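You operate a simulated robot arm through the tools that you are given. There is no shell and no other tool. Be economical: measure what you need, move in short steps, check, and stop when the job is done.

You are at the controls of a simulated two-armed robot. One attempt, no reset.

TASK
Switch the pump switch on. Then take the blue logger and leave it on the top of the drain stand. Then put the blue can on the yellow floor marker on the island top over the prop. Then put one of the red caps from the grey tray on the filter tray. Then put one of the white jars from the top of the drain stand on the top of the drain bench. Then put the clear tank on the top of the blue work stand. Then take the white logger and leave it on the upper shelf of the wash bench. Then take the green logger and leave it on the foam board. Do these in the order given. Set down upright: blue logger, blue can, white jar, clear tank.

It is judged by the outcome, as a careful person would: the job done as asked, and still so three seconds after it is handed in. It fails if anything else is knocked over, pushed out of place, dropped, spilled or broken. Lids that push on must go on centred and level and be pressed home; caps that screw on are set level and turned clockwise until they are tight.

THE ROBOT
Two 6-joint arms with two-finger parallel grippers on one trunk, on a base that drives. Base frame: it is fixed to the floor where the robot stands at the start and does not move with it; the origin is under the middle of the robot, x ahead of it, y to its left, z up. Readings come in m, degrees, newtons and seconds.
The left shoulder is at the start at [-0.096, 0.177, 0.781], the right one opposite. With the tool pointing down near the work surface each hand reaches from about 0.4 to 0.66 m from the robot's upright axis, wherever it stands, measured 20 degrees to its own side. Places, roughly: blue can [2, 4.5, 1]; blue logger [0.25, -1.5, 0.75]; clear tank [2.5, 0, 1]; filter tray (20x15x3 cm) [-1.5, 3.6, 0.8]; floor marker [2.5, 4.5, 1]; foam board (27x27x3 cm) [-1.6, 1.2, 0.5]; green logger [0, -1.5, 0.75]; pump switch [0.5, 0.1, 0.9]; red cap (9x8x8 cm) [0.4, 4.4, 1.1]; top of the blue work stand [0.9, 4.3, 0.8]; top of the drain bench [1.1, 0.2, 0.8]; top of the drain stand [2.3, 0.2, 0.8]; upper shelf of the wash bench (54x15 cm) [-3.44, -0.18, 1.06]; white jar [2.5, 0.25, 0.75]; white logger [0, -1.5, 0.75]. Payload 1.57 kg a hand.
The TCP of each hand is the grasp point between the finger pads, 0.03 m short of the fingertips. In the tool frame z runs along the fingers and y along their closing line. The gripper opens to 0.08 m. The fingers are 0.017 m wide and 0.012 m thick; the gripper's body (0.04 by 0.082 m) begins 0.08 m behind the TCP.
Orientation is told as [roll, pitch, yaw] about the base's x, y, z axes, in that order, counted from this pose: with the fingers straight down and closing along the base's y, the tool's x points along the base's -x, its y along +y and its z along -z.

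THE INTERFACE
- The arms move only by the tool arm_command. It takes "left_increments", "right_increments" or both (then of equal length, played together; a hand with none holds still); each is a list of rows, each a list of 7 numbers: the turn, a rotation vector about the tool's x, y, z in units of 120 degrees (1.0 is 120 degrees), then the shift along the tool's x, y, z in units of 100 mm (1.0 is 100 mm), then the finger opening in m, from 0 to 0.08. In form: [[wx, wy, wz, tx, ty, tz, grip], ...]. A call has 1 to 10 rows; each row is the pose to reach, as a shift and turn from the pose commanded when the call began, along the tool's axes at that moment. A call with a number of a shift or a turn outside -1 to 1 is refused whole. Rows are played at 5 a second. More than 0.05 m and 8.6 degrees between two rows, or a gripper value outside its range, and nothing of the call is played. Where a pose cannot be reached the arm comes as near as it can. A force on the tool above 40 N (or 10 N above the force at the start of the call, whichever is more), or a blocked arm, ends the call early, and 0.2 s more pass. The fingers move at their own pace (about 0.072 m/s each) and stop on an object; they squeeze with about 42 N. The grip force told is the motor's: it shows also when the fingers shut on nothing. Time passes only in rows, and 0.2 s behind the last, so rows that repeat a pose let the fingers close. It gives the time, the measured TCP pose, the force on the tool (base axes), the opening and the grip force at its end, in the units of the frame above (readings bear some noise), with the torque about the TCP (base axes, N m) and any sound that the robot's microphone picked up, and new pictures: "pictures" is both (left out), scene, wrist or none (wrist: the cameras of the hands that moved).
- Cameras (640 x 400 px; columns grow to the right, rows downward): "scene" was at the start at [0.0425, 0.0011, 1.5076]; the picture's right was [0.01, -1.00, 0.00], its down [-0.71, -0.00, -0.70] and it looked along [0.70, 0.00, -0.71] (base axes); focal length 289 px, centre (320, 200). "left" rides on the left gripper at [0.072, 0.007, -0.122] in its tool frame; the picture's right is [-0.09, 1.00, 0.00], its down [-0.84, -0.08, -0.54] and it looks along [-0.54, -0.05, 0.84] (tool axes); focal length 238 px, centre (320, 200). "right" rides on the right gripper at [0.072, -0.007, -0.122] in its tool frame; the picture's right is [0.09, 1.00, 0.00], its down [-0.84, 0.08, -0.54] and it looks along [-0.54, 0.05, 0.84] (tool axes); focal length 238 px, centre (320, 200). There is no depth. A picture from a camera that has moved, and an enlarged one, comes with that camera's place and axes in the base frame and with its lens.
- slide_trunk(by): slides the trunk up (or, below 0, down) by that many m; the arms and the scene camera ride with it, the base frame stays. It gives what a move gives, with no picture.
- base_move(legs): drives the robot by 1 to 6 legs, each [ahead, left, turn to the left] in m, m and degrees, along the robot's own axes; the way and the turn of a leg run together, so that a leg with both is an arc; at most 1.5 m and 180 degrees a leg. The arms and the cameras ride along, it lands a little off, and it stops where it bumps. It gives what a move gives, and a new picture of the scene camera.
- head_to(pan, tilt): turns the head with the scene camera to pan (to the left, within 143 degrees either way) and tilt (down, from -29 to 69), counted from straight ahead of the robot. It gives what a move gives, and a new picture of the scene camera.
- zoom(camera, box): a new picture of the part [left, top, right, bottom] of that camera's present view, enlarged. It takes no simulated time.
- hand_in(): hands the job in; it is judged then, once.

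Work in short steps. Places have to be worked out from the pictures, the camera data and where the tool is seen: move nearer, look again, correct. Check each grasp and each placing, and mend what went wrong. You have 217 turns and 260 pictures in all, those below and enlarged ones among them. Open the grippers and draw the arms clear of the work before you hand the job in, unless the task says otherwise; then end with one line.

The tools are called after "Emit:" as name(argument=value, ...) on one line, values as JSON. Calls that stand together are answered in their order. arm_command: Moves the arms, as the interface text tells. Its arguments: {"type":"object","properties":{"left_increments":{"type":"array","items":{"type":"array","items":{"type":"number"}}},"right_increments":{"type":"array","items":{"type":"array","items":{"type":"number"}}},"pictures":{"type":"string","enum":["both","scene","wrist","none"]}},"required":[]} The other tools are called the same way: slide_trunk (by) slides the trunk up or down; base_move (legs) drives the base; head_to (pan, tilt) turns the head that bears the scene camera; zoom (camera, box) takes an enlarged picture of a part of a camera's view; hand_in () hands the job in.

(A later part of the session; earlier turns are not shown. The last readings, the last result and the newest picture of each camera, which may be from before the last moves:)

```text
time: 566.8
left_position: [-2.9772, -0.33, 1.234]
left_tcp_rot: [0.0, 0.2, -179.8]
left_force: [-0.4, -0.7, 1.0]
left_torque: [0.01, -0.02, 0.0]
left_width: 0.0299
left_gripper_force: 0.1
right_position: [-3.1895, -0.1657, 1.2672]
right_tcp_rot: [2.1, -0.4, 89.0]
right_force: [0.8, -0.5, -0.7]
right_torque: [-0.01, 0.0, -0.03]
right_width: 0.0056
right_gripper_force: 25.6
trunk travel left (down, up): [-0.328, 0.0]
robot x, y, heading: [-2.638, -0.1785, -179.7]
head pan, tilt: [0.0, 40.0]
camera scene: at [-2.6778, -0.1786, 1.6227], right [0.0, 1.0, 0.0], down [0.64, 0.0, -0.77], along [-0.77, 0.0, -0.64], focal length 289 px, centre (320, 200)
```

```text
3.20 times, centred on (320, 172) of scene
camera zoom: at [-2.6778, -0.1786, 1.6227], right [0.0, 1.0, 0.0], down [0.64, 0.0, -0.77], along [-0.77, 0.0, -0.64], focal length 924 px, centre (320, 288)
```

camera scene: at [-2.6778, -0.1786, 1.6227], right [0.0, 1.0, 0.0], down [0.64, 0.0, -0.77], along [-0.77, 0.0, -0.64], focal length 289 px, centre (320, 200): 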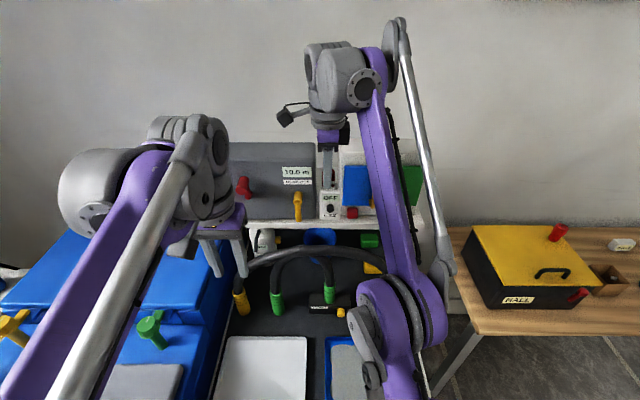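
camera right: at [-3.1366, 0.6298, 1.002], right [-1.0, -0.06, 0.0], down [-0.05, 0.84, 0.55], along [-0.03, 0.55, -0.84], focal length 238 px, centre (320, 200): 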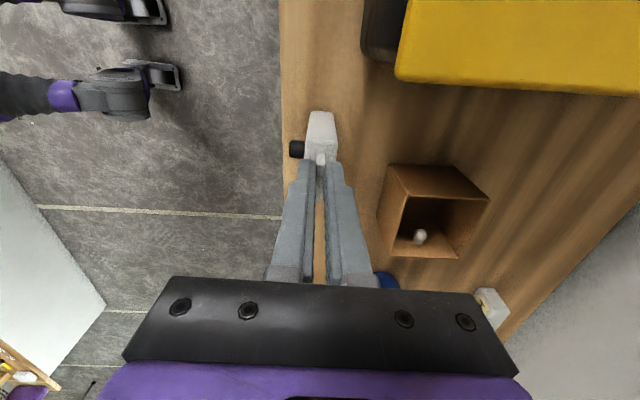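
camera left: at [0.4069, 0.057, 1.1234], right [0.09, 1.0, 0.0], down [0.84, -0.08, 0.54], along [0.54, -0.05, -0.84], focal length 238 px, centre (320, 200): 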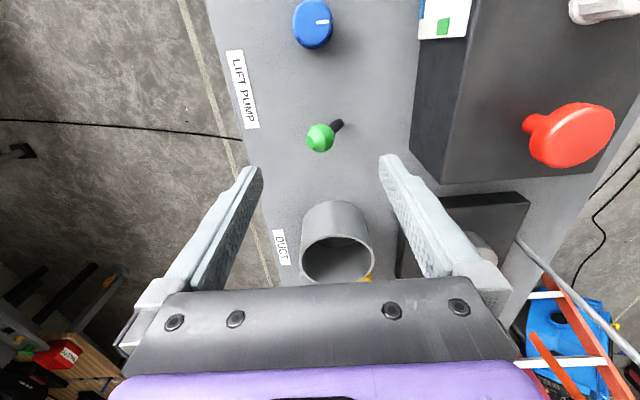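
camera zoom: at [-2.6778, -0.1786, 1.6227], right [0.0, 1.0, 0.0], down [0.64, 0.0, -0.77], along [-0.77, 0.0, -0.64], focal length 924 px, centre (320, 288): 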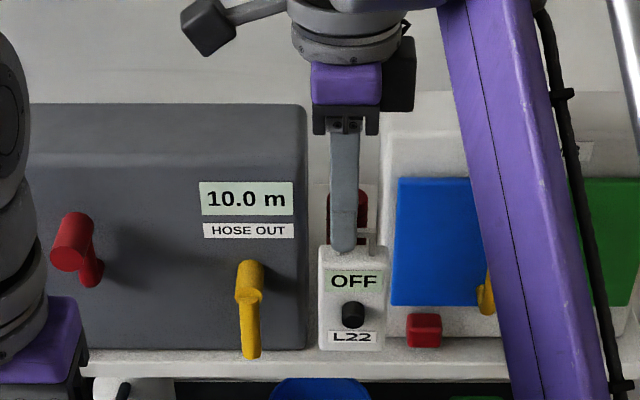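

Clear view: gap from y≈-0.190 to -0.127. Level the hand, centre it on y≈-0.159, then advance 0.09.

Emit:
arm_command(right_increments=[[0.009, 0, 0, -0.035, 0, 0, 0.0], [0.0175, 0, 0, -0.07, 0, 0, 0.0]], pictures="none")

Emit:
base_move(legs=[[0.09, 0, 0]])

Emit:
zoom(camera="scene", box=[260, 130, 420, 230])

Emit:
zoom(camera="right", box=[0, 0, 640, 400])

```text
time: 567.4
left_position: [-2.9792, -0.3306, 1.2341]
left_tcp_rot: [0.0, 0.1, -179.8]
left_force: [-0.1, -0.9, 0.3]
left_torque: [0.05, -0.02, 0.01]
left_width: 0.0301
left_gripper_force: 0.0
right_position: [-3.1872, -0.1566, 1.2626]
right_tcp_rot: [-0.1, -0.4, 89.0]
right_force: [0.5, -0.3, -1.0]
right_torque: [-0.01, -0.02, -0.03]
right_width: 0.0052
right_gripper_force: 25.2
right hand out of reach, approached as far as the arm can: row 2
trunk travel left (down, up): [-0.328, 0.0]
robot x, y, heading: [-2.6389, -0.1785, -179.9]
head pan, tilt: [0.0, 40.0]
```

```text
time: 568.7
left_position: [-3.063, -0.3321, 1.2335]
left_tcp_rot: [0.0, -0.1, -180.0]
left_force: [0.4, 0.9, 0.7]
left_torque: [-0.01, 0.02, 0.0]
left_width: 0.0301
left_gripper_force: 0.0
right_position: [-3.2684, -0.1586, 1.264]
right_tcp_rot: [-0.3, -0.2, 89.0]
right_force: [-0.1, -1.7, -0.8]
right_torque: [-0.25, 0.04, 0.0]
right_width: 0.0056
right_gripper_force: 25.7
trunk travel left (down, up): [-0.328, 0.0]
robot x, y, heading: [-2.721, -0.1794, -179.7]
head pan, tilt: [0.0, 40.0]
stopped in leg 1: the robot was blocked; the commanded pose is now the measured one
camera scene: at [-2.7617, -0.182, 1.6231], right [0.0, 1.0, 0.0], down [0.64, 0.0, -0.77], along [-0.77, 0.0, -0.64], focal length 289 px, centre (320, 200)
```

scene: 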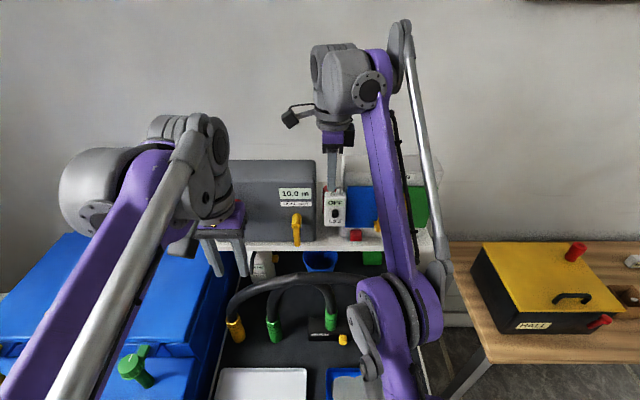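

```text
4.00 times, centred on (340, 180) of scene
camera zoom: at [-2.7617, -0.182, 1.6231], right [0.0, 1.0, 0.0], down [0.64, 0.0, -0.77], along [-0.77, 0.0, -0.64], focal length 1155 px, centre (240, 280)
```

zoom: 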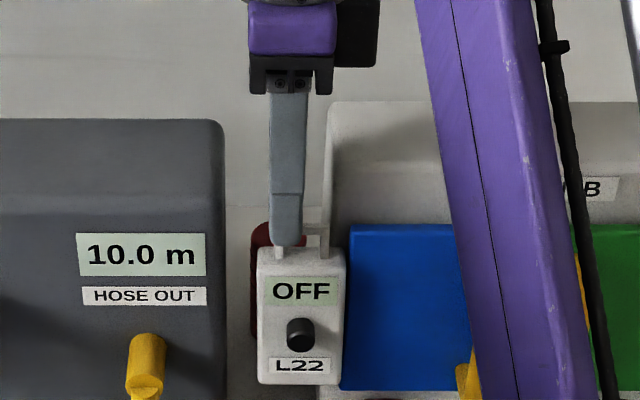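

```text
1.00 times, centred on (320, 200) of right (not enlarged: the box is as wide or as high as the picture)
camera zoom: at [-3.2637, -0.2313, 1.3859], right [-1.0, -0.07, -0.01], down [-0.06, 0.84, 0.55], along [-0.03, 0.54, -0.84], focal length 238 px, centre (320, 200)
```

zoom: 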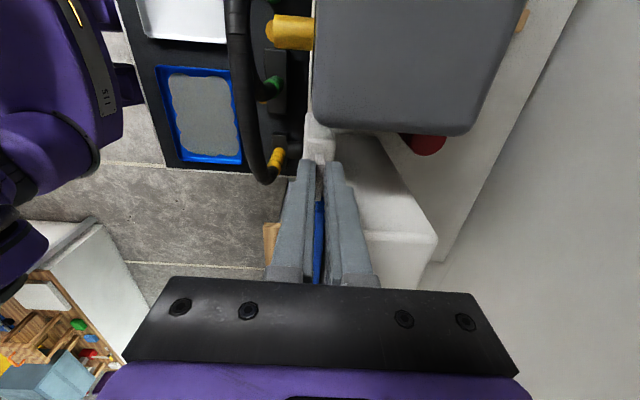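

The logger brushed the right box: it needs to be ~15 mm further left. Back off 20 mm, shift, and re-approach.

Emit:
base_move(legs=[[-0.025, 0, 0]])

Emit:
arm_command(right_increments=[[0, 0, 0, 0.08, 0, -0.05, 0.0], [0, 0, 0, 0.15, 0, -0.05, 0.0]], pictures="none")

Emit:
zoom(camera="scene", box=[260, 130, 420, 230])

```text
time: 569.5
left_position: [-3.0442, -0.3326, 1.2334]
left_tcp_rot: [0.0, 0.2, -180.0]
left_force: [-0.1, -0.3, -0.4]
left_torque: [0.01, -0.04, -0.02]
left_width: 0.0299
left_gripper_force: 0.0
right_position: [-3.2495, -0.1594, 1.2629]
right_tcp_rot: [-0.5, -0.3, 88.7]
right_force: [0.0, -0.2, -0.8]
right_torque: [-0.04, -0.04, 0.02]
right_width: 0.0055
right_gripper_force: 25.5
trunk travel left (down, up): [-0.328, 0.0]
robot x, y, heading: [-2.6967, -0.1818, -179.8]
head pan, tilt: [0.0, 40.0]
camera scene: at [-2.7446, -0.1819, 1.6233], right [0.0, 1.0, 0.0], down [0.65, 0.0, -0.76], along [-0.76, 0.0, -0.65], focal length 289 px, centre (320, 200)
```

scene: 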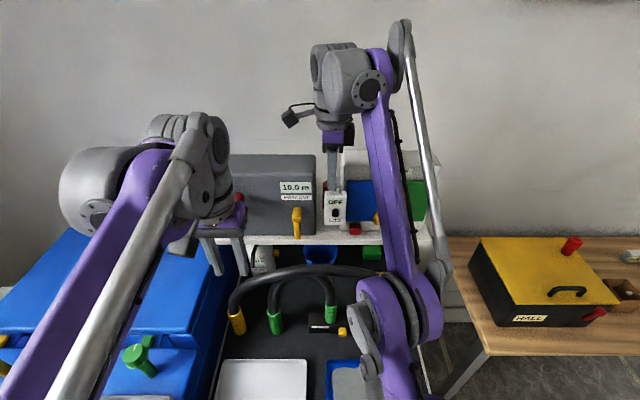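

```text
time: 570.1
left_position: [-3.0408, -0.3336, 1.2333]
left_tcp_rot: [-0.1, 0.0, -180.1]
left_force: [0.2, -0.6, -0.1]
left_torque: [0.0, -0.03, 0.04]
left_width: 0.0299
left_gripper_force: 0.1
right_position: [-3.244, -0.1662, 1.2665]
right_tcp_rot: [-0.4, -0.3, 88.8]
right_force: [0.4, 0.0, -0.6]
right_torque: [0.02, 0.04, -0.01]
right_width: 0.0056
right_gripper_force: 25.3
right hand out of reach, approached as far as the arm can: row 1, 2
trunk travel left (down, up): [-0.328, 0.0]
robot x, y, heading: [-2.7015, -0.1829, -179.7]
head pan, tilt: [0.0, 40.0]
```

```text
4.00 times, centred on (340, 180) of scene
camera zoom: at [-2.7398, -0.1817, 1.623], right [0.0, 1.0, 0.0], down [0.64, 0.0, -0.77], along [-0.77, 0.0, -0.64], focal length 1155 px, centre (240, 280)
```

zoom: 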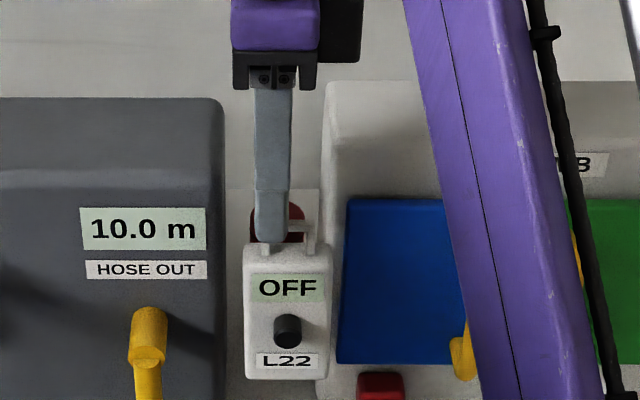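

Now it clears both boxes: logger spans y≈-0.179…-0.129. I'll place it on the shelf just in front, at x≈-3.267 (shelf edge -3.25, box front -3.283). Move forward 22 mm with the arm and lower 60 mm.

Emit:
arm_command(right_increments=[[0, 0, 0, 0, 0.06, 0.15, 0.0], [0, 0, 0, 0, 0.12, 0.3, 0.0], [0, 0, 0, 0, 0.18, 0.45, 0.0], [0, 0, 0, 0, 0.22, 0.6, 0.0]], pictures="none")

Emit:
zoom(camera="scene", box=[260, 150, 420, 250])

```text
time: 571.1
left_position: [-3.0394, -0.3326, 1.2335]
left_tcp_rot: [0.0, 0.0, -180.0]
left_force: [0.4, 0.1, -0.5]
left_torque: [-0.03, 0.01, -0.02]
left_width: 0.03
left_gripper_force: 0.0
right_position: [-3.2642, -0.1631, 1.2067]
right_tcp_rot: [-0.4, -0.3, 88.8]
right_force: [-0.2, -0.2, -0.6]
right_torque: [-0.03, -0.02, -0.01]
right_width: 0.0056
right_gripper_force: 25.2
trunk travel left (down, up): [-0.328, 0.0]
robot x, y, heading: [-2.6995, -0.1826, -179.9]
head pan, tilt: [0.0, 40.0]
```

```text
4.00 times, centred on (340, 200) of scene
camera zoom: at [-2.739, -0.1818, 1.623], right [0.0, 1.0, 0.0], down [0.64, 0.0, -0.77], along [-0.77, 0.0, -0.64], focal length 1155 px, centre (240, 200)
```

zoom: 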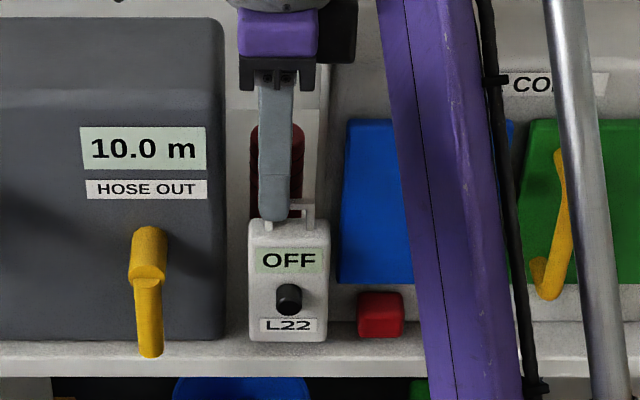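

Good. Lower another 15–20 mm in small steps, with 3 mm more depth.

Emit:
arm_command(right_increments=[[0, 0, 0, 0, 0.03, 0.05, 0.0], [0, 0, 0, 0, 0.03, 0.1, 0.0], [0, 0, 0, 0, 0.03, 0.14, 0.0]], pictures="none")

Emit:
arm_command(right_increments=[[0, 0, 0, 0, 0, 0.03, 0.0], [0, 0, 0, 0, 0, 0.06, 0.0]], pictures="none")

Emit:
zoom(camera="scene", box=[260, 150, 420, 250])

```text
time: 571.9
left_position: [-3.0386, -0.3327, 1.2341]
left_tcp_rot: [0.0, -0.1, -180.0]
left_force: [0.1, -0.3, 0.1]
left_torque: [-0.03, 0.01, -0.03]
left_width: 0.0297
left_gripper_force: 0.0
right_position: [-3.2658, -0.1641, 1.194]
right_tcp_rot: [-0.3, -0.3, 88.9]
right_force: [0.2, 1.4, 12.9]
right_torque: [-0.1, -0.01, 0.03]
right_width: 0.0055
right_gripper_force: 25.7
trunk travel left (down, up): [-0.328, 0.0]
robot x, y, heading: [-2.6961, -0.1846, -179.9]
head pan, tilt: [0.0, 40.0]
```

```text
time: 572.5
left_position: [-3.0386, -0.3337, 1.2341]
left_tcp_rot: [0.0, -0.1, -179.9]
left_force: [-0.4, 0.1, 0.3]
left_torque: [0.0, 0.0, 0.0]
left_width: 0.03
left_gripper_force: 0.1
right_position: [-3.2649, -0.1645, 1.1905]
right_tcp_rot: [-0.1, -0.3, 88.9]
right_force: [-3.1, 0.6, 26.1]
right_torque: [0.1, -0.19, 0.12]
right_width: 0.0054
right_gripper_force: 25.2
trunk travel left (down, up): [-0.328, 0.0]
robot x, y, heading: [-2.7006, -0.1832, -179.7]
head pan, tilt: [0.0, 40.0]
stopped in row 2 (right hand): the force on the tool passed its limit at 46 N (the readings are from after the stop); the commanded pose is now the measured one
```

```text
4.00 times, centred on (340, 200) of scene
camera zoom: at [-2.7366, -0.182, 1.6231], right [0.0, 1.0, 0.0], down [0.64, 0.0, -0.77], along [-0.77, 0.0, -0.64], focal length 1155 px, centre (240, 200)
```

zoom: 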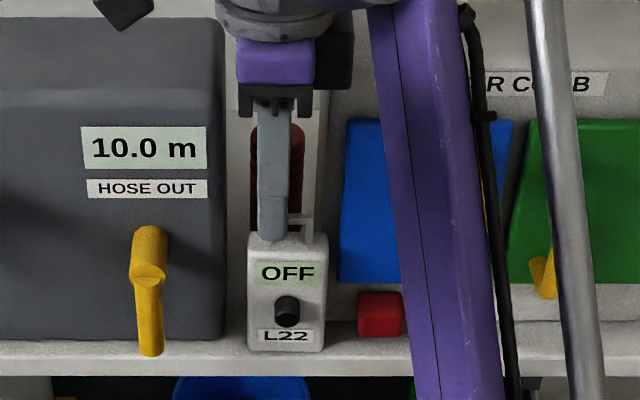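

Logger stands on the shelf with its base fully in from the edge. Release and rise.

Emit:
arm_command(right_increments=[[0, 0, 0, 0, 0, 0, 0.015], [0, 0, 0, 0, 0, 0, 0.025], [0, 0, 0, 0, 0, 0, 0.025], [0, 0, 0, 0, 0, -0.2, 0.025], [0, 0, 0, 0, 0, -0.4, 0.025], [0, 0, 0, 0, -0.1, -0.7, 0.025]], pictures="none")

Emit:
zoom(camera="scene", box=[260, 150, 420, 250])

```text
time: 573.9
left_position: [-3.0378, -0.3327, 1.2339]
left_tcp_rot: [-0.1, 0.0, -180.0]
left_force: [-0.1, 0.0, 0.8]
left_torque: [0.01, 0.07, 0.0]
left_width: 0.0299
left_gripper_force: 0.1
right_position: [-3.2534, -0.1627, 1.2558]
right_tcp_rot: [-0.2, -0.3, 88.9]
right_force: [0.1, -0.6, 0.4]
right_torque: [0.0, -0.03, 0.01]
right_width: 0.0249
right_gripper_force: 0.0
right hand out of reach, approached as far as the arm can: row 6
trunk travel left (down, up): [-0.328, 0.0]
robot x, y, heading: [-2.6993, -0.1825, -179.9]
head pan, tilt: [0.0, 40.0]
```

```text
4.00 times, centred on (340, 200) of scene
camera zoom: at [-2.7373, -0.1816, 1.6229], right [0.0, 1.0, 0.0], down [0.64, 0.0, -0.77], along [-0.77, 0.0, -0.64], focal length 1155 px, centre (240, 200)
```

zoom: 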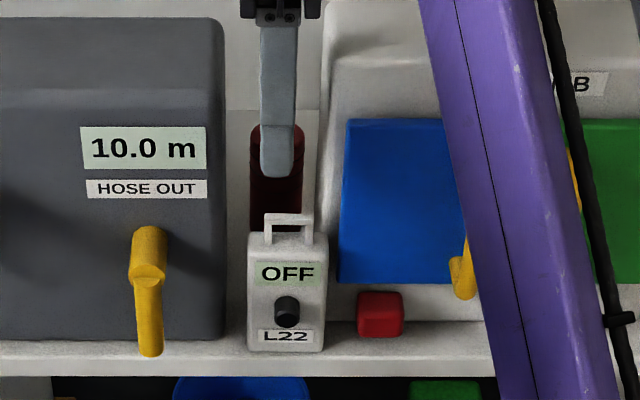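

White logger is on the upper shelf. Back away, return east along the aisle and turn to the logger table.

Emit:
base_move(legs=[[-0.45, 0, 0], [0, 0.4, 0], [-1.5, 0, 0], [-0.8, 0, 0], [0, 0, 90]])

Emit:
arm_command(right_increments=[[0, 0, -0.07, 0, 0, 0.05, 0.06], [0, 0, -0.14, 0, 0, 0.2, 0.066], [0, 0, -0.21, 0, 0, 0.3, 0.066], [0, 0, -0.28, 0, 0, 0.5, 0.066], [0, 0, -0.35, 0, 0, 0.7, 0.066], [0, 0, -0.42, 0, 0, 0.9, 0.066], [0, 0, -0.49, 0, 0.1, 1.0, 0.066], [0, 0, -0.56, 0, 0.2, 1.0, 0.066], [0, 0, -0.63, 0, 0.3, 1.0, 0.066], [0, 0, -0.7, 0, 0.4, 1.0, 0.066]], pictures="none")

```text
time: 595.0
left_position: [0.2159, -0.8563, 1.2337]
left_tcp_rot: [-0.1, 0.0, -86.4]
left_force: [-0.6, 0.9, -0.4]
left_torque: [-0.01, -0.05, 0.03]
left_width: 0.0298
left_gripper_force: 0.1
right_position: [0.0601, -1.0805, 1.2554]
right_tcp_rot: [-0.2, -0.3, -177.6]
right_force: [0.6, -0.4, 0.2]
right_torque: [-0.03, -0.02, 0.01]
right_width: 0.0251
right_gripper_force: 0.1
trunk travel left (down, up): [-0.328, 0.0]
robot x, y, heading: [0.0404, -0.5259, -86.7]
head pan, tilt: [0.0, 40.0]
camera scene: at [0.0487, -0.566, 1.623], right [-1.0, -0.06, 0.0], down [-0.04, 0.64, -0.77], along [0.05, -0.76, -0.64], focal length 289 px, centre (320, 200)
```

scene: 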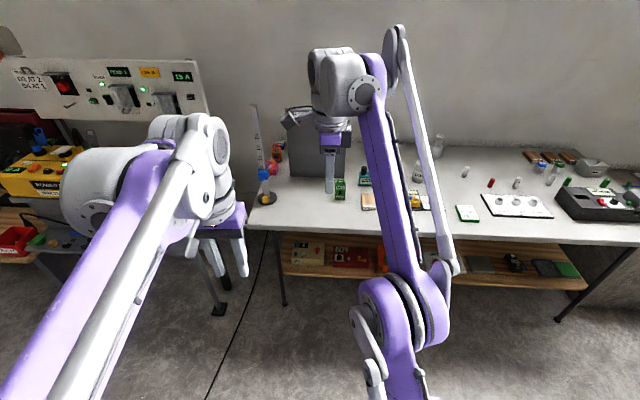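

```text
time: 597.2
left_position: [0.2161, -0.8562, 1.2335]
left_tcp_rot: [0.0, 0.0, -86.4]
left_force: [-0.1, 0.1, -0.2]
left_torque: [-0.02, -0.02, 0.03]
left_width: 0.03
left_gripper_force: 0.1
right_position: [0.0614, -1.1212, 1.1558]
right_tcp_rot: [-0.4, 0.2, -93.5]
right_force: [0.1, 0.4, 0.0]
right_torque: [0.0, -0.02, 0.01]
right_width: 0.0661
right_gripper_force: 0.1
right hand out of reach, approached as far as the arm can: row 6
trunk travel left (down, up): [-0.328, 0.0]
robot x, y, heading: [0.0442, -0.5241, -86.5]
head pan, tilt: [0.0, 40.0]
```

Emit:
base_move(legs=[[0, 0, -3.5], [0.49, 0, 0]])

Emit:
arm_command(right_increments=[[0, 0, -0.028, 0, 0, 0.15, 0.066], [0, 0, -0.056, 0, 0, 0.4, 0.066]], pictures="wrist")

```text
time: 600.6
left_position: [0.2022, -1.3495, 1.2361]
left_tcp_rot: [0.0, -0.1, -89.5]
left_force: [-0.4, -0.2, 0.3]
left_torque: [-0.04, -0.02, -0.01]
left_width: 0.03
left_gripper_force: 0.0
right_position: [0.0321, -1.6048, 1.1538]
right_tcp_rot: [-0.2, 0.3, -96.4]
right_force: [0.2, -1.0, -0.5]
right_torque: [0.0, -0.01, -0.01]
right_width: 0.0659
right_gripper_force: 0.1
trunk travel left (down, up): [-0.328, 0.0]
robot x, y, heading: [0.0465, -1.0097, -89.4]
head pan, tilt: [0.0, 40.0]
camera scene: at [0.0493, -1.0514, 1.6228], right [-1.0, -0.01, 0.0], down [-0.01, 0.64, -0.77], along [0.01, -0.77, -0.64], focal length 289 px, centre (320, 200)
```

scene: 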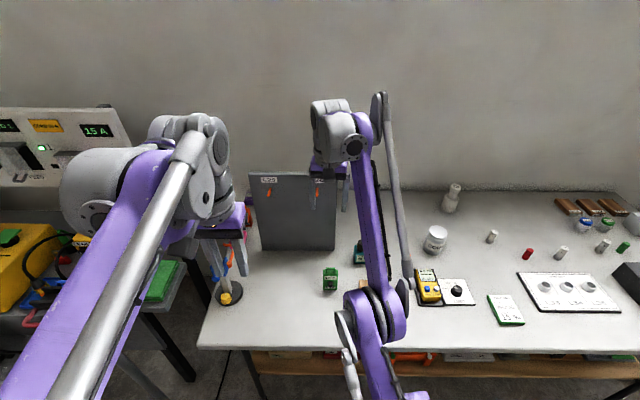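

```text
time: 601.2
left_position: [0.2015, -1.3507, 1.234]
left_tcp_rot: [0.1, 0.1, -89.6]
left_force: [0.5, -0.3, 0.6]
left_torque: [0.0, 0.01, 0.01]
left_width: 0.0298
left_gripper_force: 0.1
right_position: [0.0319, -1.6053, 1.1152]
right_tcp_rot: [-0.3, 0.2, -89.8]
right_force: [0.4, 0.0, 0.1]
right_torque: [0.02, -0.01, 0.0]
right_width: 0.0663
right_gripper_force: 0.0
trunk travel left (down, up): [-0.328, 0.0]
robot x, y, heading: [0.0486, -1.0105, -89.4]
head pan, tilt: [0.0, 40.0]
camera right: at [0.0251, -1.5359, 1.2377], right [1.0, 0.1, 0.0], down [0.08, -0.84, 0.54], along [0.05, -0.54, -0.84], focal length 238 px, centre (320, 200)
```

right: 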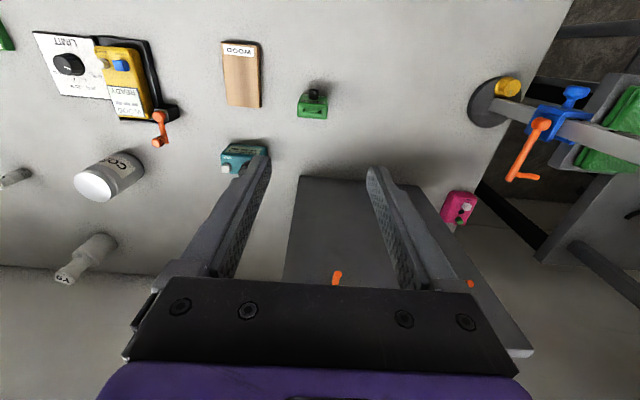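

Green logger ≈(0.021, -1.616). Shift and lower.

Emit:
arm_command(right_increments=[[0, 0, 0, -0.06, -0.06, 0, 0.066], [0, 0, 0, -0.11, -0.11, 0, 0.066]], pictures="none")

Emit:
slide_trunk(by=-0.19)

Emit:
zoom(camera="right", box=[160, 40, 480, 240])

```text
time: 601.8
left_position: [0.2009, -1.3496, 1.2334]
left_tcp_rot: [0.0, 0.0, -89.4]
left_force: [-0.3, -0.8, 0.2]
left_torque: [-0.02, -0.01, 0.03]
left_width: 0.0298
left_gripper_force: 0.1
right_position: [0.0219, -1.6183, 1.1147]
right_tcp_rot: [-0.3, 0.2, -89.8]
right_force: [-0.3, -0.1, -0.3]
right_torque: [0.03, 0.02, -0.02]
right_width: 0.0661
right_gripper_force: 0.0
trunk travel left (down, up): [-0.328, 0.0]
robot x, y, heading: [0.0476, -1.0121, -89.3]
head pan, tilt: [0.0, 40.0]
```

```text
time: 603.9
left_position: [0.2013, -1.3509, 1.0435]
left_tcp_rot: [-0.1, 0.0, -89.4]
left_force: [0.3, -0.7, 0.4]
left_torque: [0.01, 0.03, 0.01]
left_width: 0.03
left_gripper_force: 0.1
right_position: [0.0221, -1.6038, 0.8936]
right_tcp_rot: [-0.3, 3.0, -89.8]
right_force: [-0.4, -0.8, 0.0]
right_torque: [0.03, -0.01, 0.0]
right_width: 0.0661
right_gripper_force: 0.1
trunk travel left (down, up): [-0.138, 0.19]
robot x, y, heading: [0.0435, -1.0116, -89.3]
head pan, tilt: [0.0, 40.0]
```

```text
2.00 times, centred on (320, 140) of right
camera zoom: at [0.0144, -1.5391, 1.0193], right [1.0, 0.1, 0.0], down [0.08, -0.86, 0.49], along [0.05, -0.49, -0.87], focal length 477 px, centre (320, 320)
```

zoom: 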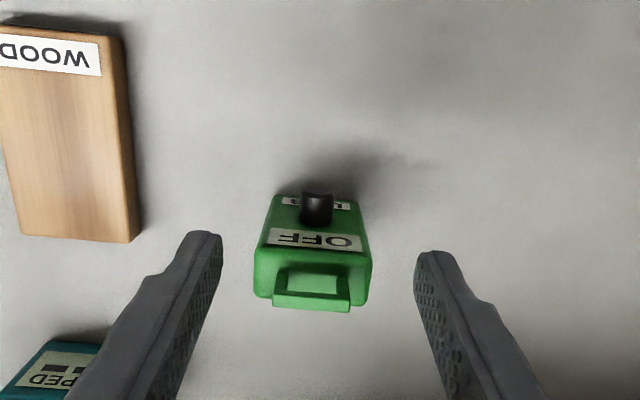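

Emit:
arm_command(right_increments=[[0, -0.012, 0, -0.06, -0.03, 0, 0.066], [0, -0.025, 0, -0.13, -0.03, 0, 0.066]], pictures="none")

Emit:
slide_trunk(by=-0.068)

```text
time: 604.5
left_position: [0.2024, -1.3507, 1.043]
left_tcp_rot: [0.0, 0.1, -89.4]
left_force: [0.5, 0.1, 0.7]
left_torque: [-0.01, 0.05, -0.02]
left_width: 0.0301
left_gripper_force: 0.1
right_position: [0.0185, -1.6171, 0.894]
right_tcp_rot: [-0.3, 0.1, -89.8]
right_force: [0.0, -0.2, 0.0]
right_torque: [-0.03, 0.04, 0.03]
right_width: 0.0662
right_gripper_force: 0.1
trunk travel left (down, up): [-0.138, 0.19]
robot x, y, heading: [0.0494, -1.0074, -89.7]
head pan, tilt: [0.0, 40.0]
```

```text
time: 605.5
left_position: [0.2003, -1.3497, 0.976]
left_tcp_rot: [0.0, 0.0, -89.4]
left_force: [-0.1, 0.0, -0.2]
left_torque: [-0.02, 0.04, 0.0]
left_width: 0.03
left_gripper_force: 0.2
right_position: [0.0185, -1.6165, 0.8248]
right_tcp_rot: [-0.3, 0.1, -89.8]
right_force: [-0.8, -0.8, 0.2]
right_torque: [0.01, 0.03, 0.02]
right_width: 0.0662
right_gripper_force: 0.0
trunk travel left (down, up): [-0.07, 0.258]
robot x, y, heading: [0.0439, -1.0106, -89.5]
head pan, tilt: [0.0, 40.0]
```

Emit:
arm_command(right_increments=[[0, 0, 0, 0, 0, 0, 0.05], [0, 0, 0, 0, 0, 0, 0.03], [0, 0, 0, 0, 0, 0, 0.03], [0, 0, 0, 0, 0, 0, 0.03]], pictures="none")

Emit:
slide_trunk(by=0.25)

Emit:
base_move(legs=[[-0.45, 0, 0], [0, 0, -90]])

```text
time: 606.5
left_position: [0.2013, -1.3506, 0.9749]
left_tcp_rot: [0.0, 0.1, -89.3]
left_force: [0.0, 0.2, 0.5]
left_torque: [-0.01, -0.02, 0.03]
left_width: 0.03
left_gripper_force: 0.1
right_position: [0.019, -1.6168, 0.8253]
right_tcp_rot: [-0.3, 0.1, -89.8]
right_force: [0.1, -1.5, 3.3]
right_torque: [-0.09, -0.16, -0.05]
right_width: 0.0495
right_gripper_force: 42.1
trunk travel left (down, up): [-0.07, 0.258]
robot x, y, heading: [0.0455, -1.0107, -89.4]
head pan, tilt: [0.0, 40.0]
```

```text
time: 609.1
left_position: [0.2011, -1.3506, 1.226]
left_tcp_rot: [0.0, 0.1, -89.4]
left_force: [-0.6, 0.7, -0.1]
left_torque: [0.0, -0.03, 0.0]
left_width: 0.03
left_gripper_force: 0.1
right_position: [0.0188, -1.6165, 1.0745]
right_tcp_rot: [-0.3, 0.0, -89.8]
right_force: [-0.1, 0.1, -0.2]
right_torque: [-0.02, 0.02, 0.0]
right_width: 0.0493
right_gripper_force: 41.8
trunk travel left (down, up): [-0.32, 0.008]
robot x, y, heading: [0.0463, -1.0076, -89.5]
head pan, tilt: [0.0, 40.0]
```

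```text
time: 615.6
left_position: [-0.2992, -0.7163, 1.2248]
left_tcp_rot: [0.0, -0.1, -179.9]
left_force: [0.4, 0.7, -0.1]
left_torque: [0.03, 0.02, 0.0]
left_width: 0.0302
left_gripper_force: 0.1
right_position: [-0.5642, -0.5331, 1.075]
right_tcp_rot: [-0.4, 0.1, 179.6]
right_force: [0.1, -0.3, -0.8]
right_torque: [0.0, 0.03, 0.01]
right_width: 0.0491
right_gripper_force: 42.1
trunk travel left (down, up): [-0.32, 0.008]
robot x, y, heading: [0.0434, -0.5629, -180.0]
head pan, tilt: [0.0, 40.0]
camera scene: at [0.0011, -0.5655, 1.616], right [0.0, 1.0, 0.0], down [0.64, 0.0, -0.77], along [-0.77, 0.0, -0.64], focal length 289 px, centre (320, 200)
```

scene: 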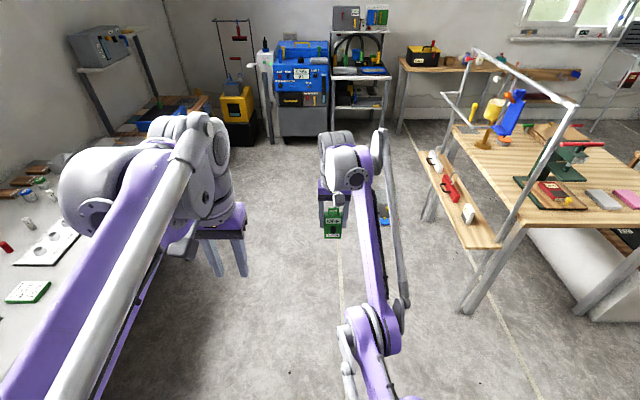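

Green logger held. The foam board on the low bench is best reached from the west side. Drive west, then north, then face east.

Emit:
base_move(legs=[[1.5, 0, 0], [0.74, 0, 0], [0, 0, -90], [0, 0.2, 0], [1.5, 0, 0]])

Emit:
head_to(pan=-60, tilt=35)

```text
time: 639.7
left_position: [-2.3972, 1.3352, 1.2254]
left_tcp_rot: [0.0, 0.0, 84.2]
left_force: [-0.7, -0.2, -0.3]
left_torque: [-0.03, 0.03, -0.01]
left_width: 0.0299
left_gripper_force: 0.0
right_position: [-2.1858, 1.5774, 1.0737]
right_tcp_rot: [-0.2, 0.0, 83.7]
right_force: [-0.5, -0.5, -0.2]
right_torque: [0.01, 0.04, 0.03]
right_width: 0.0494
right_gripper_force: 42.0
trunk travel left (down, up): [-0.32, 0.008]
robot x, y, heading: [-2.2847, 0.9785, 84.0]
head pan, tilt: [0.0, 40.0]
camera scene: at [-2.2774, 1.0215, 1.6159], right [0.99, -0.1, 0.0], down [-0.07, -0.64, -0.77], along [0.08, 0.76, -0.64], focal length 289 px, centre (320, 200)
```

scene: 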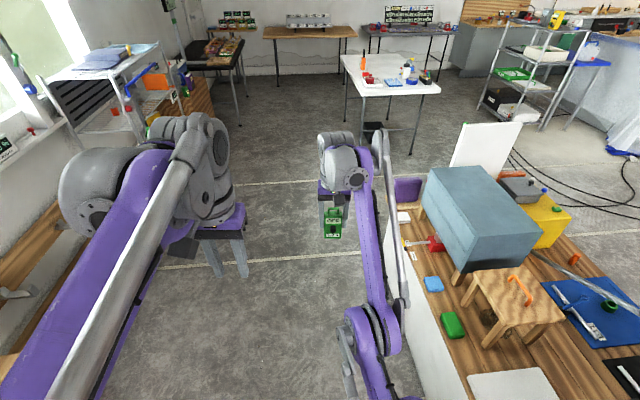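

```text
time: 641.0
left_position: [-2.3979, 1.3334, 1.2258]
left_tcp_rot: [0.0, -0.1, 84.2]
left_force: [0.0, -0.6, 0.7]
left_torque: [0.0, 0.01, -0.02]
left_width: 0.0302
left_gripper_force: 0.0
right_position: [-2.1855, 1.5769, 1.0761]
right_tcp_rot: [-0.3, 0.0, 83.7]
right_force: [0.1, -0.1, -1.1]
right_torque: [0.03, 0.03, 0.01]
right_width: 0.0492
right_gripper_force: 42.1
trunk travel left (down, up): [-0.32, 0.008]
robot x, y, heading: [-2.2807, 0.9803, 84.3]
head pan, tilt: [-60.0, 35.0]
camera scene: at [-2.2056, 0.9732, 1.6235], right [0.41, -0.91, 0.0], down [-0.52, -0.24, -0.82], along [0.75, 0.34, -0.57], focal length 289 px, centre (320, 200)
```

scene: 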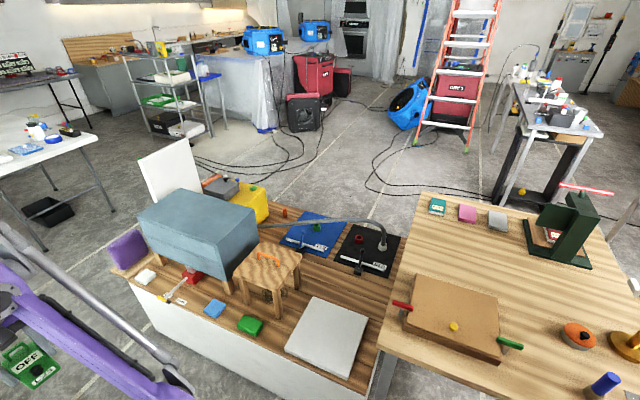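

Foam board (white square) centre ≈(-1.61, 1.20) on the low bench. Move ahead 0.35, then turn to face east.

Emit:
base_move(legs=[[0.36, 0, 0], [0, 0, -84.3]])

Emit:
head_to(pan=0, tilt=50)

```text
time: 646.9
left_position: [-1.9061, 1.4922, 1.2261]
left_tcp_rot: [0.0, 0.0, 0.6]
left_force: [-0.3, -0.1, -0.4]
left_torque: [-0.04, -0.06, 0.01]
left_width: 0.03
left_gripper_force: 0.0
right_position: [-1.6392, 1.3091, 1.074]
right_tcp_rot: [-0.3, 0.1, 0.2]
right_force: [0.1, -0.6, -1.0]
right_torque: [-0.01, -0.01, 0.0]
right_width: 0.0493
right_gripper_force: 42.2
trunk travel left (down, up): [-0.32, 0.008]
robot x, y, heading: [-2.2493, 1.3436, 1.0]
head pan, tilt: [-60.0, 35.0]
camera scene: at [-2.2424, 1.262, 1.6235], right [-0.86, -0.51, 0.0], down [-0.29, 0.49, -0.82], along [0.42, -0.7, -0.57], focal length 289 px, centre (320, 200)
```

scene: 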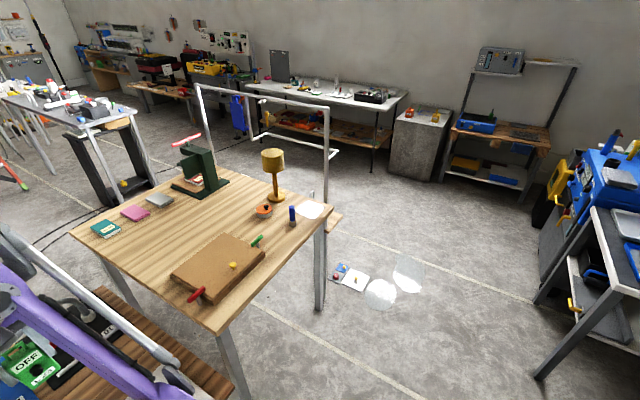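

```text
time: 648.2
left_position: [-1.9056, 1.4919, 1.2248]
left_tcp_rot: [-0.1, 0.0, 0.6]
left_force: [-0.2, -0.3, 1.0]
left_torque: [-0.01, 0.01, 0.02]
left_width: 0.0299
left_gripper_force: 0.0
right_position: [-1.6391, 1.3088, 1.075]
right_tcp_rot: [-0.3, 0.1, 0.4]
right_force: [0.4, 0.0, -1.5]
right_torque: [0.03, 0.02, 0.0]
right_width: 0.0492
right_gripper_force: 41.7
trunk travel left (down, up): [-0.32, 0.008]
robot x, y, heading: [-2.2454, 1.3393, 0.6]
head pan, tilt: [0.0, 50.0]
camera scene: at [-2.2103, 1.3386, 1.6018], right [0.01, -1.0, 0.0], down [-0.77, -0.01, -0.64], along [0.64, 0.01, -0.77], focal length 289 px, centre (320, 200)
```

scene: 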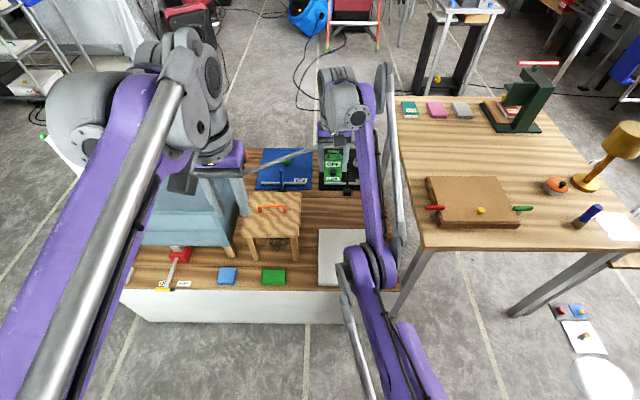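

Shift the arm 0.1 to the right (toward the board), then lower the trunk 0.2 and check.

Emit:
arm_command(right_increments=[[0, 0, 0, 0, -0.35, 0, 0.03], [0, 0, 0, 0, -0.7, 0, 0.03], [0, 0, 0, 0, -1.0, 0, 0.03]], pictures="none")

Emit:
slide_trunk(by=-0.2)

Emit:
arm_command(right_increments=[[0, 0, 0, 0, 0, 0.3, 0.03], [0, 0, 0, 0, 0, 0.6, 0.03], [0, 0, 0, 0, 0, 0.9, 0.03]], pictures="both")

```text
time: 649.0
left_position: [-1.9076, 1.4914, 1.2255]
left_tcp_rot: [0.0, 0.0, 0.8]
left_force: [0.2, -0.3, 0.5]
left_torque: [0.01, 0.01, -0.02]
left_width: 0.0299
left_gripper_force: 0.1
right_position: [-1.64, 1.207, 1.0763]
right_tcp_rot: [-0.3, 0.2, 0.3]
right_force: [0.4, 0.0, -1.2]
right_torque: [0.01, 0.04, -0.01]
right_width: 0.0493
right_gripper_force: 42.0
trunk travel left (down, up): [-0.32, 0.008]
robot x, y, heading: [-2.2474, 1.3374, 0.8]
head pan, tilt: [0.0, 50.0]
```

```text
time: 651.1
left_position: [-1.906, 1.4912, 1.0261]
left_tcp_rot: [0.0, 0.1, 0.6]
left_force: [0.1, -1.0, 0.0]
left_torque: [0.0, 0.04, -0.02]
left_width: 0.0298
left_gripper_force: 0.0
right_position: [-1.6395, 1.2092, 0.8749]
right_tcp_rot: [-0.3, 0.0, 0.3]
right_force: [0.6, 0.3, -0.7]
right_torque: [-0.03, -0.01, -0.03]
right_width: 0.0494
right_gripper_force: 42.5
trunk travel left (down, up): [-0.12, 0.208]
robot x, y, heading: [-2.2467, 1.3417, 0.6]
head pan, tilt: [0.0, 50.0]
```

```text
time: 651.9
left_position: [-1.9053, 1.4896, 1.0255]
left_tcp_rot: [0.0, -0.1, 0.5]
left_force: [0.2, 0.2, -0.4]
left_torque: [-0.02, 0.03, -0.02]
left_width: 0.03
left_gripper_force: 0.1
right_position: [-1.64, 1.2084, 0.7862]
right_tcp_rot: [-0.3, 0.2, 0.2]
right_force: [1.1, 0.6, -1.4]
right_torque: [0.02, 0.02, 0.03]
right_width: 0.0494
right_gripper_force: 42.2
trunk travel left (down, up): [-0.12, 0.208]
robot x, y, heading: [-2.2474, 1.3385, 0.7]
head pan, tilt: [0.0, 50.0]
camera scene: at [-2.1927, 1.3387, 1.3969], right [0.01, -1.0, 0.0], down [-0.77, -0.01, -0.64], along [0.64, 0.01, -0.77], focal length 289 px, centre (320, 200)
camera right: at [-1.7116, 1.202, 0.9082], right [-0.1, 1.0, -0.01], down [0.84, 0.08, 0.54], along [0.54, 0.05, -0.84], focal length 238 px, centre (320, 200)
```

scene: 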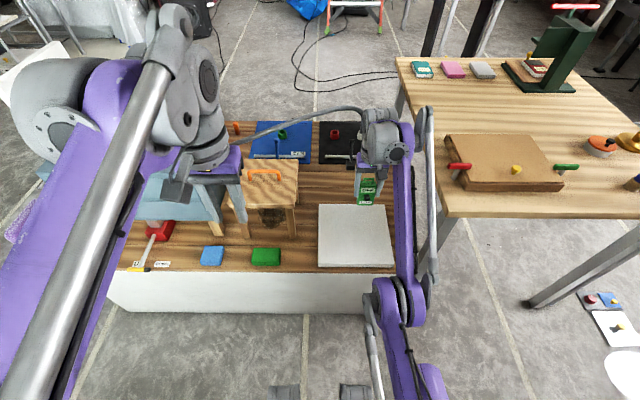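
right: 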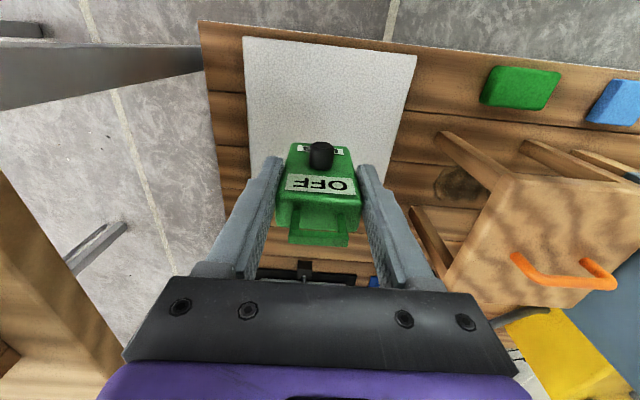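

The logger is over the board. Lower: arm 80 mm, then trunk 95 mm, then check.

Emit:
arm_command(right_increments=[[0, 0, 0, -0.1, 0, 0.3, 0.03], [0, 0, 0, -0.1, 0, 0.6, 0.03], [0, 0, 0, -0.1, 0, 0.8, 0.03]], pictures="none")

Emit:
slide_trunk(by=-0.08)

Emit:
zoom(camera="scene", box=[280, 150, 440, 280])

```text
time: 652.7
left_position: [-1.9061, 1.4904, 1.0254]
left_tcp_rot: [0.1, 0.0, 0.6]
left_force: [0.3, -1.0, -0.8]
left_torque: [0.03, -0.03, -0.01]
left_width: 0.0299
left_gripper_force: 0.0
right_position: [-1.605, 1.2083, 0.7182]
right_tcp_rot: [-0.5, 0.2, 0.2]
right_force: [0.2, -0.5, -0.1]
right_torque: [0.0, -0.03, 0.01]
right_width: 0.0492
right_gripper_force: 41.9
right hand out of reach, approached as far as the arm can: row 2, 3
trunk travel left (down, up): [-0.12, 0.208]
robot x, y, heading: [-2.244, 1.341, 0.7]
head pan, tilt: [0.0, 50.0]
```

```text
time: 653.9
left_position: [-1.9067, 1.4923, 0.9459]
left_tcp_rot: [0.1, -0.1, 0.6]
left_force: [-0.1, -0.3, -0.4]
left_torque: [0.02, -0.02, 0.0]
left_width: 0.0299
left_gripper_force: 0.0
right_position: [-1.604, 1.2104, 0.6395]
right_tcp_rot: [-0.3, 0.1, 0.3]
right_force: [0.4, -0.4, -0.6]
right_torque: [-0.02, 0.0, -0.01]
right_width: 0.0493
right_gripper_force: 41.9
trunk travel left (down, up): [-0.04, 0.288]
robot x, y, heading: [-2.242, 1.3397, 0.8]
head pan, tilt: [0.0, 50.0]
```

```text
3.08 times, centred on (360, 215) of scene
camera zoom: at [-2.1658, 1.3391, 1.3089], right [0.01, -1.0, 0.0], down [-0.77, -0.01, -0.64], along [0.64, 0.01, -0.77], focal length 889 px, centre (197, 154)
```

zoom: 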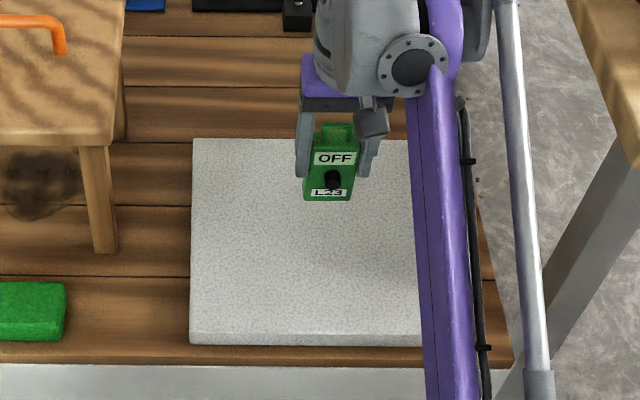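

Emit:
slide_trunk(by=-0.02)

Emit:
slide_trunk(by=-0.012)

Emit:
slide_trunk(by=-0.008)

```text
time: 654.6
left_position: [-1.907, 1.4914, 0.9248]
left_tcp_rot: [0.0, 0.1, 0.5]
left_force: [0.2, 0.7, -0.4]
left_torque: [-0.01, -0.01, 0.01]
left_width: 0.0301
left_gripper_force: 0.1
right_position: [-1.6039, 1.2109, 0.6201]
right_tcp_rot: [-0.3, 0.2, 0.2]
right_force: [-0.2, -0.5, -1.3]
right_torque: [0.02, 0.0, -0.02]
right_width: 0.0491
right_gripper_force: 42.1
trunk travel left (down, up): [-0.02, 0.308]
robot x, y, heading: [-2.2447, 1.3367, 0.8]
head pan, tilt: [0.0, 50.0]
```

```text
time: 655.2
left_position: [-1.9054, 1.4918, 0.9145]
left_tcp_rot: [0.0, 0.0, 0.6]
left_force: [0.3, -0.2, 0.6]
left_torque: [-0.01, 0.01, -0.03]
left_width: 0.03
left_gripper_force: 0.0
right_position: [-1.603, 1.2104, 0.6098]
right_tcp_rot: [-0.3, 0.3, 0.2]
right_force: [-0.3, -1.0, -0.7]
right_torque: [0.0, 0.0, 0.0]
right_width: 0.0492
right_gripper_force: 42.1
trunk travel left (down, up): [-0.008, 0.32]
robot x, y, heading: [-2.2517, 1.3313, 0.9]
head pan, tilt: [0.0, 50.0]
```

```text
time: 655.7
left_position: [-1.9067, 1.4929, 0.9055]
left_tcp_rot: [0.0, 0.0, 0.6]
left_force: [-0.3, -0.2, -0.6]
left_torque: [-0.01, 0.01, 0.01]
left_width: 0.0299
left_gripper_force: 0.0
right_position: [-1.6001, 1.209, 0.6025]
right_tcp_rot: [-0.3, 0.5, 0.2]
right_force: [0.0, 0.0, -1.0]
right_torque: [0.01, -0.03, 0.0]
right_width: 0.049
right_gripper_force: 41.9
trunk travel left (down, up): [0.0, 0.328]
robot x, y, heading: [-2.2444, 1.3355, 0.6]
head pan, tilt: [0.0, 50.0]
```

No contact yet and the trunk is at its bottom. Lower further with the arm, extending slightly outward.

Emit:
arm_command(right_increments=[[0, 0, 0, -0.08, 0, 0.05, 0.03], [0, 0, 0, -0.16, 0, 0.1, 0.03]], pictures="none")

Emit:
zoom(camera="scene", box=[280, 150, 440, 280])

```text
time: 656.3
left_position: [-1.9065, 1.4925, 0.9054]
left_tcp_rot: [0.0, -0.1, 0.6]
left_force: [-0.1, -0.4, -1.1]
left_torque: [0.0, 0.01, -0.01]
left_width: 0.0301
left_gripper_force: 0.2
right_position: [-1.5861, 1.2103, 0.5928]
right_tcp_rot: [-0.3, 0.5, 0.2]
right_force: [0.2, 0.6, -0.6]
right_torque: [0.01, 0.01, -0.02]
right_width: 0.0492
right_gripper_force: 42.2
trunk travel left (down, up): [0.0, 0.328]
robot x, y, heading: [-2.2443, 1.3377, 0.7]
head pan, tilt: [0.0, 50.0]
```

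```text
3.08 times, centred on (360, 215) of scene
camera zoom: at [-2.1579, 1.3392, 1.2757], right [0.01, -1.0, 0.0], down [-0.77, -0.01, -0.64], along [0.64, 0.01, -0.77], focal length 889 px, centre (197, 154)
```

zoom: 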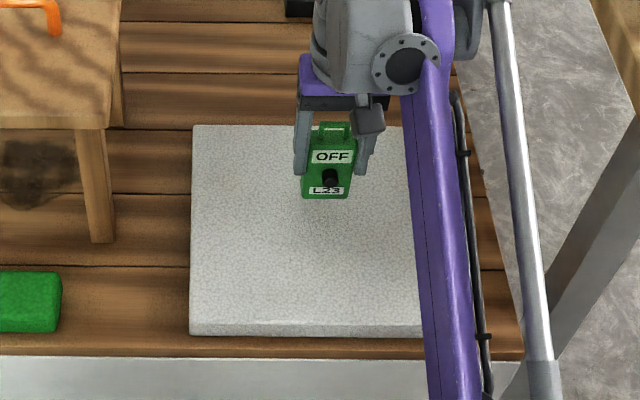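

Board top is about z≈0.475, so ~55 mm remain. Back the base 0.06 and let the arm extend as it lowers.

Emit:
base_move(legs=[[-0.06, 0, 0]])

Emit:
arm_command(right_increments=[[0, 0, 0, -0.12, 0, 0.08, 0.03], [0, 0, 0, -0.24, 0, 0.16, 0.03], [0, 0, 0, -0.36, 0, 0.24, 0.03], [0, 0, 0, -0.48, 0, 0.34, 0.03]], pictures="none")

```text
time: 657.3
left_position: [-1.9656, 1.4904, 0.9059]
left_tcp_rot: [0.0, 0.0, 0.8]
left_force: [-0.6, 0.0, -0.1]
left_torque: [0.02, -0.04, -0.02]
left_width: 0.0301
left_gripper_force: 0.0
right_position: [-1.6421, 1.2098, 0.594]
right_tcp_rot: [-0.3, 0.5, 0.3]
right_force: [0.6, -0.2, 0.7]
right_torque: [0.04, -0.01, -0.02]
right_width: 0.0492
right_gripper_force: 41.9
trunk travel left (down, up): [0.0, 0.328]
robot x, y, heading: [-2.3071, 1.3383, 0.8]
head pan, tilt: [0.0, 50.0]
camera scene: at [-2.2172, 1.3386, 1.2758], right [0.01, -1.0, 0.0], down [-0.77, -0.01, -0.64], along [0.64, 0.01, -0.77], focal length 289 px, centre (320, 200)
```

scene: 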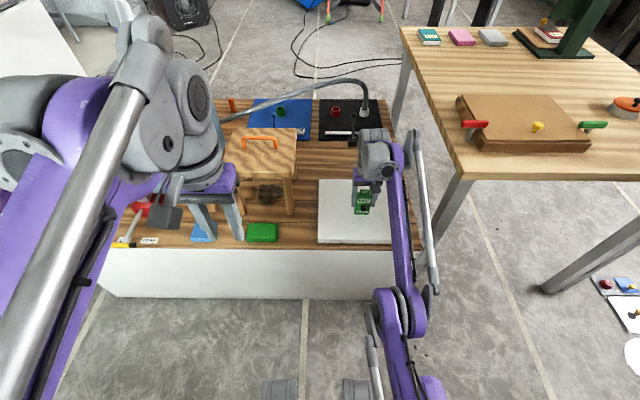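

```text
time: 658.3
left_position: [-1.9653, 1.4905, 0.9058]
left_tcp_rot: [0.0, -0.1, 0.7]
left_force: [0.9, 0.3, 0.4]
left_torque: [-0.03, 0.0, 0.02]
left_width: 0.0299
left_gripper_force: 0.1
right_position: [-1.6116, 1.2081, 0.5646]
right_tcp_rot: [-0.3, 0.5, 0.3]
right_force: [0.7, 0.8, -0.7]
right_torque: [-0.03, -0.01, 0.01]
right_width: 0.0493
right_gripper_force: 41.8
right hand out of reach, approached as far as the arm can: row 3, 4
trunk travel left (down, up): [0.0, 0.328]
robot x, y, heading: [-2.3036, 1.3385, 0.8]
head pan, tilt: [0.0, 50.0]
```

Try going straight down with a slight pull-in.

Emit:
arm_command(right_increments=[[0, 0, 0, 0.03, 0, 0.08, 0.03], [0, 0, 0, 0.06, 0, 0.16, 0.03], [0, 0, 0, 0.09, 0, 0.24, 0.03]], pictures="none")

```text
time: 659.1
left_position: [-1.9654, 1.4909, 0.9066]
left_tcp_rot: [0.0, 0.1, 0.8]
left_force: [0.0, -0.6, 0.6]
left_torque: [0.02, 0.03, 0.01]
left_width: 0.0303
left_gripper_force: 0.1
right_position: [-1.6207, 1.2086, 0.5395]
right_tcp_rot: [-0.3, 0.6, 0.3]
right_force: [-2.3, -0.4, 6.8]
right_torque: [0.16, 0.07, 0.03]
right_width: 0.05
right_gripper_force: 18.1
trunk travel left (down, up): [0.0, 0.328]
robot x, y, heading: [-2.3031, 1.3373, 0.6]
head pan, tilt: [0.0, 50.0]
```

Contact felt at z≈0.54. Check visually before release.

Emit:
arm_command(right_increments=[[0, 0, 0, 0.0, 0, 0.03, 0.03], [0, 0, 0, 0.0, 0, 0.03, 0.03]], pictures="wrist")

Emit:
zoom(camera="scene", box=[290, 140, 430, 260])

```text
time: 659.7
left_position: [-1.9674, 1.4915, 0.9079]
left_tcp_rot: [-0.1, -0.1, 0.7]
left_force: [0.2, 0.1, -0.1]
left_torque: [0.02, 0.03, 0.02]
left_width: 0.0298
left_gripper_force: 0.0
right_position: [-1.6208, 1.2089, 0.5389]
right_tcp_rot: [-0.4, 0.3, 0.2]
right_force: [3.8, -2.4, 27.5]
right_torque: [0.36, -0.33, -0.02]
right_width: 0.0492
right_gripper_force: 42.0
trunk travel left (down, up): [0.0, 0.328]
robot x, y, heading: [-2.3066, 1.3366, 0.7]
head pan, tilt: [0.0, 50.0]
camera right: at [-1.6938, 1.2017, 0.6613], right [-0.1, 1.0, -0.01], down [0.84, 0.08, 0.54], along [0.53, 0.05, -0.84], focal length 238 px, centre (320, 200)
```

right: 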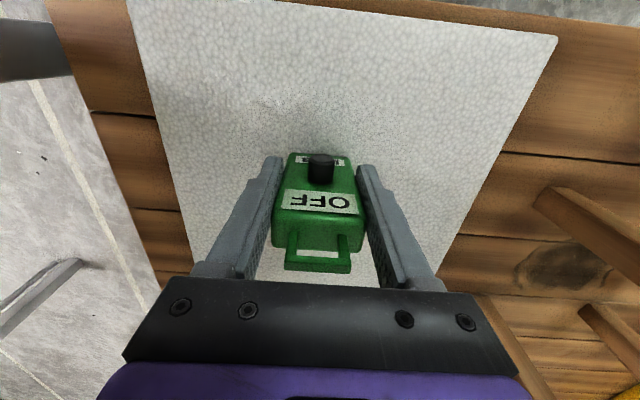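

```text
3.33 times, centred on (360, 200) of scene
camera zoom: at [-2.219, 1.3389, 1.2759], right [0.01, -1.0, 0.0], down [-0.76, -0.01, -0.64], along [0.64, 0.01, -0.76], focal length 963 px, centre (187, 200)
```

zoom: 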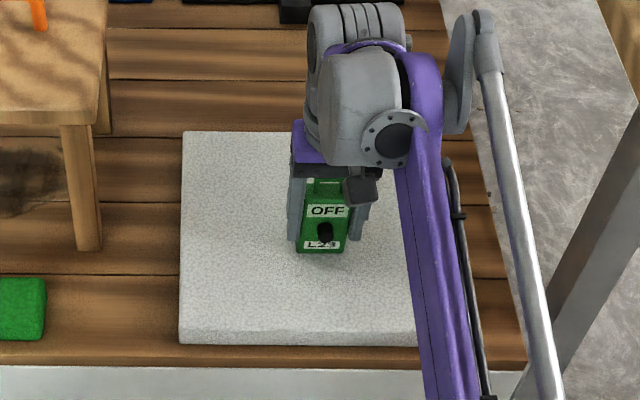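

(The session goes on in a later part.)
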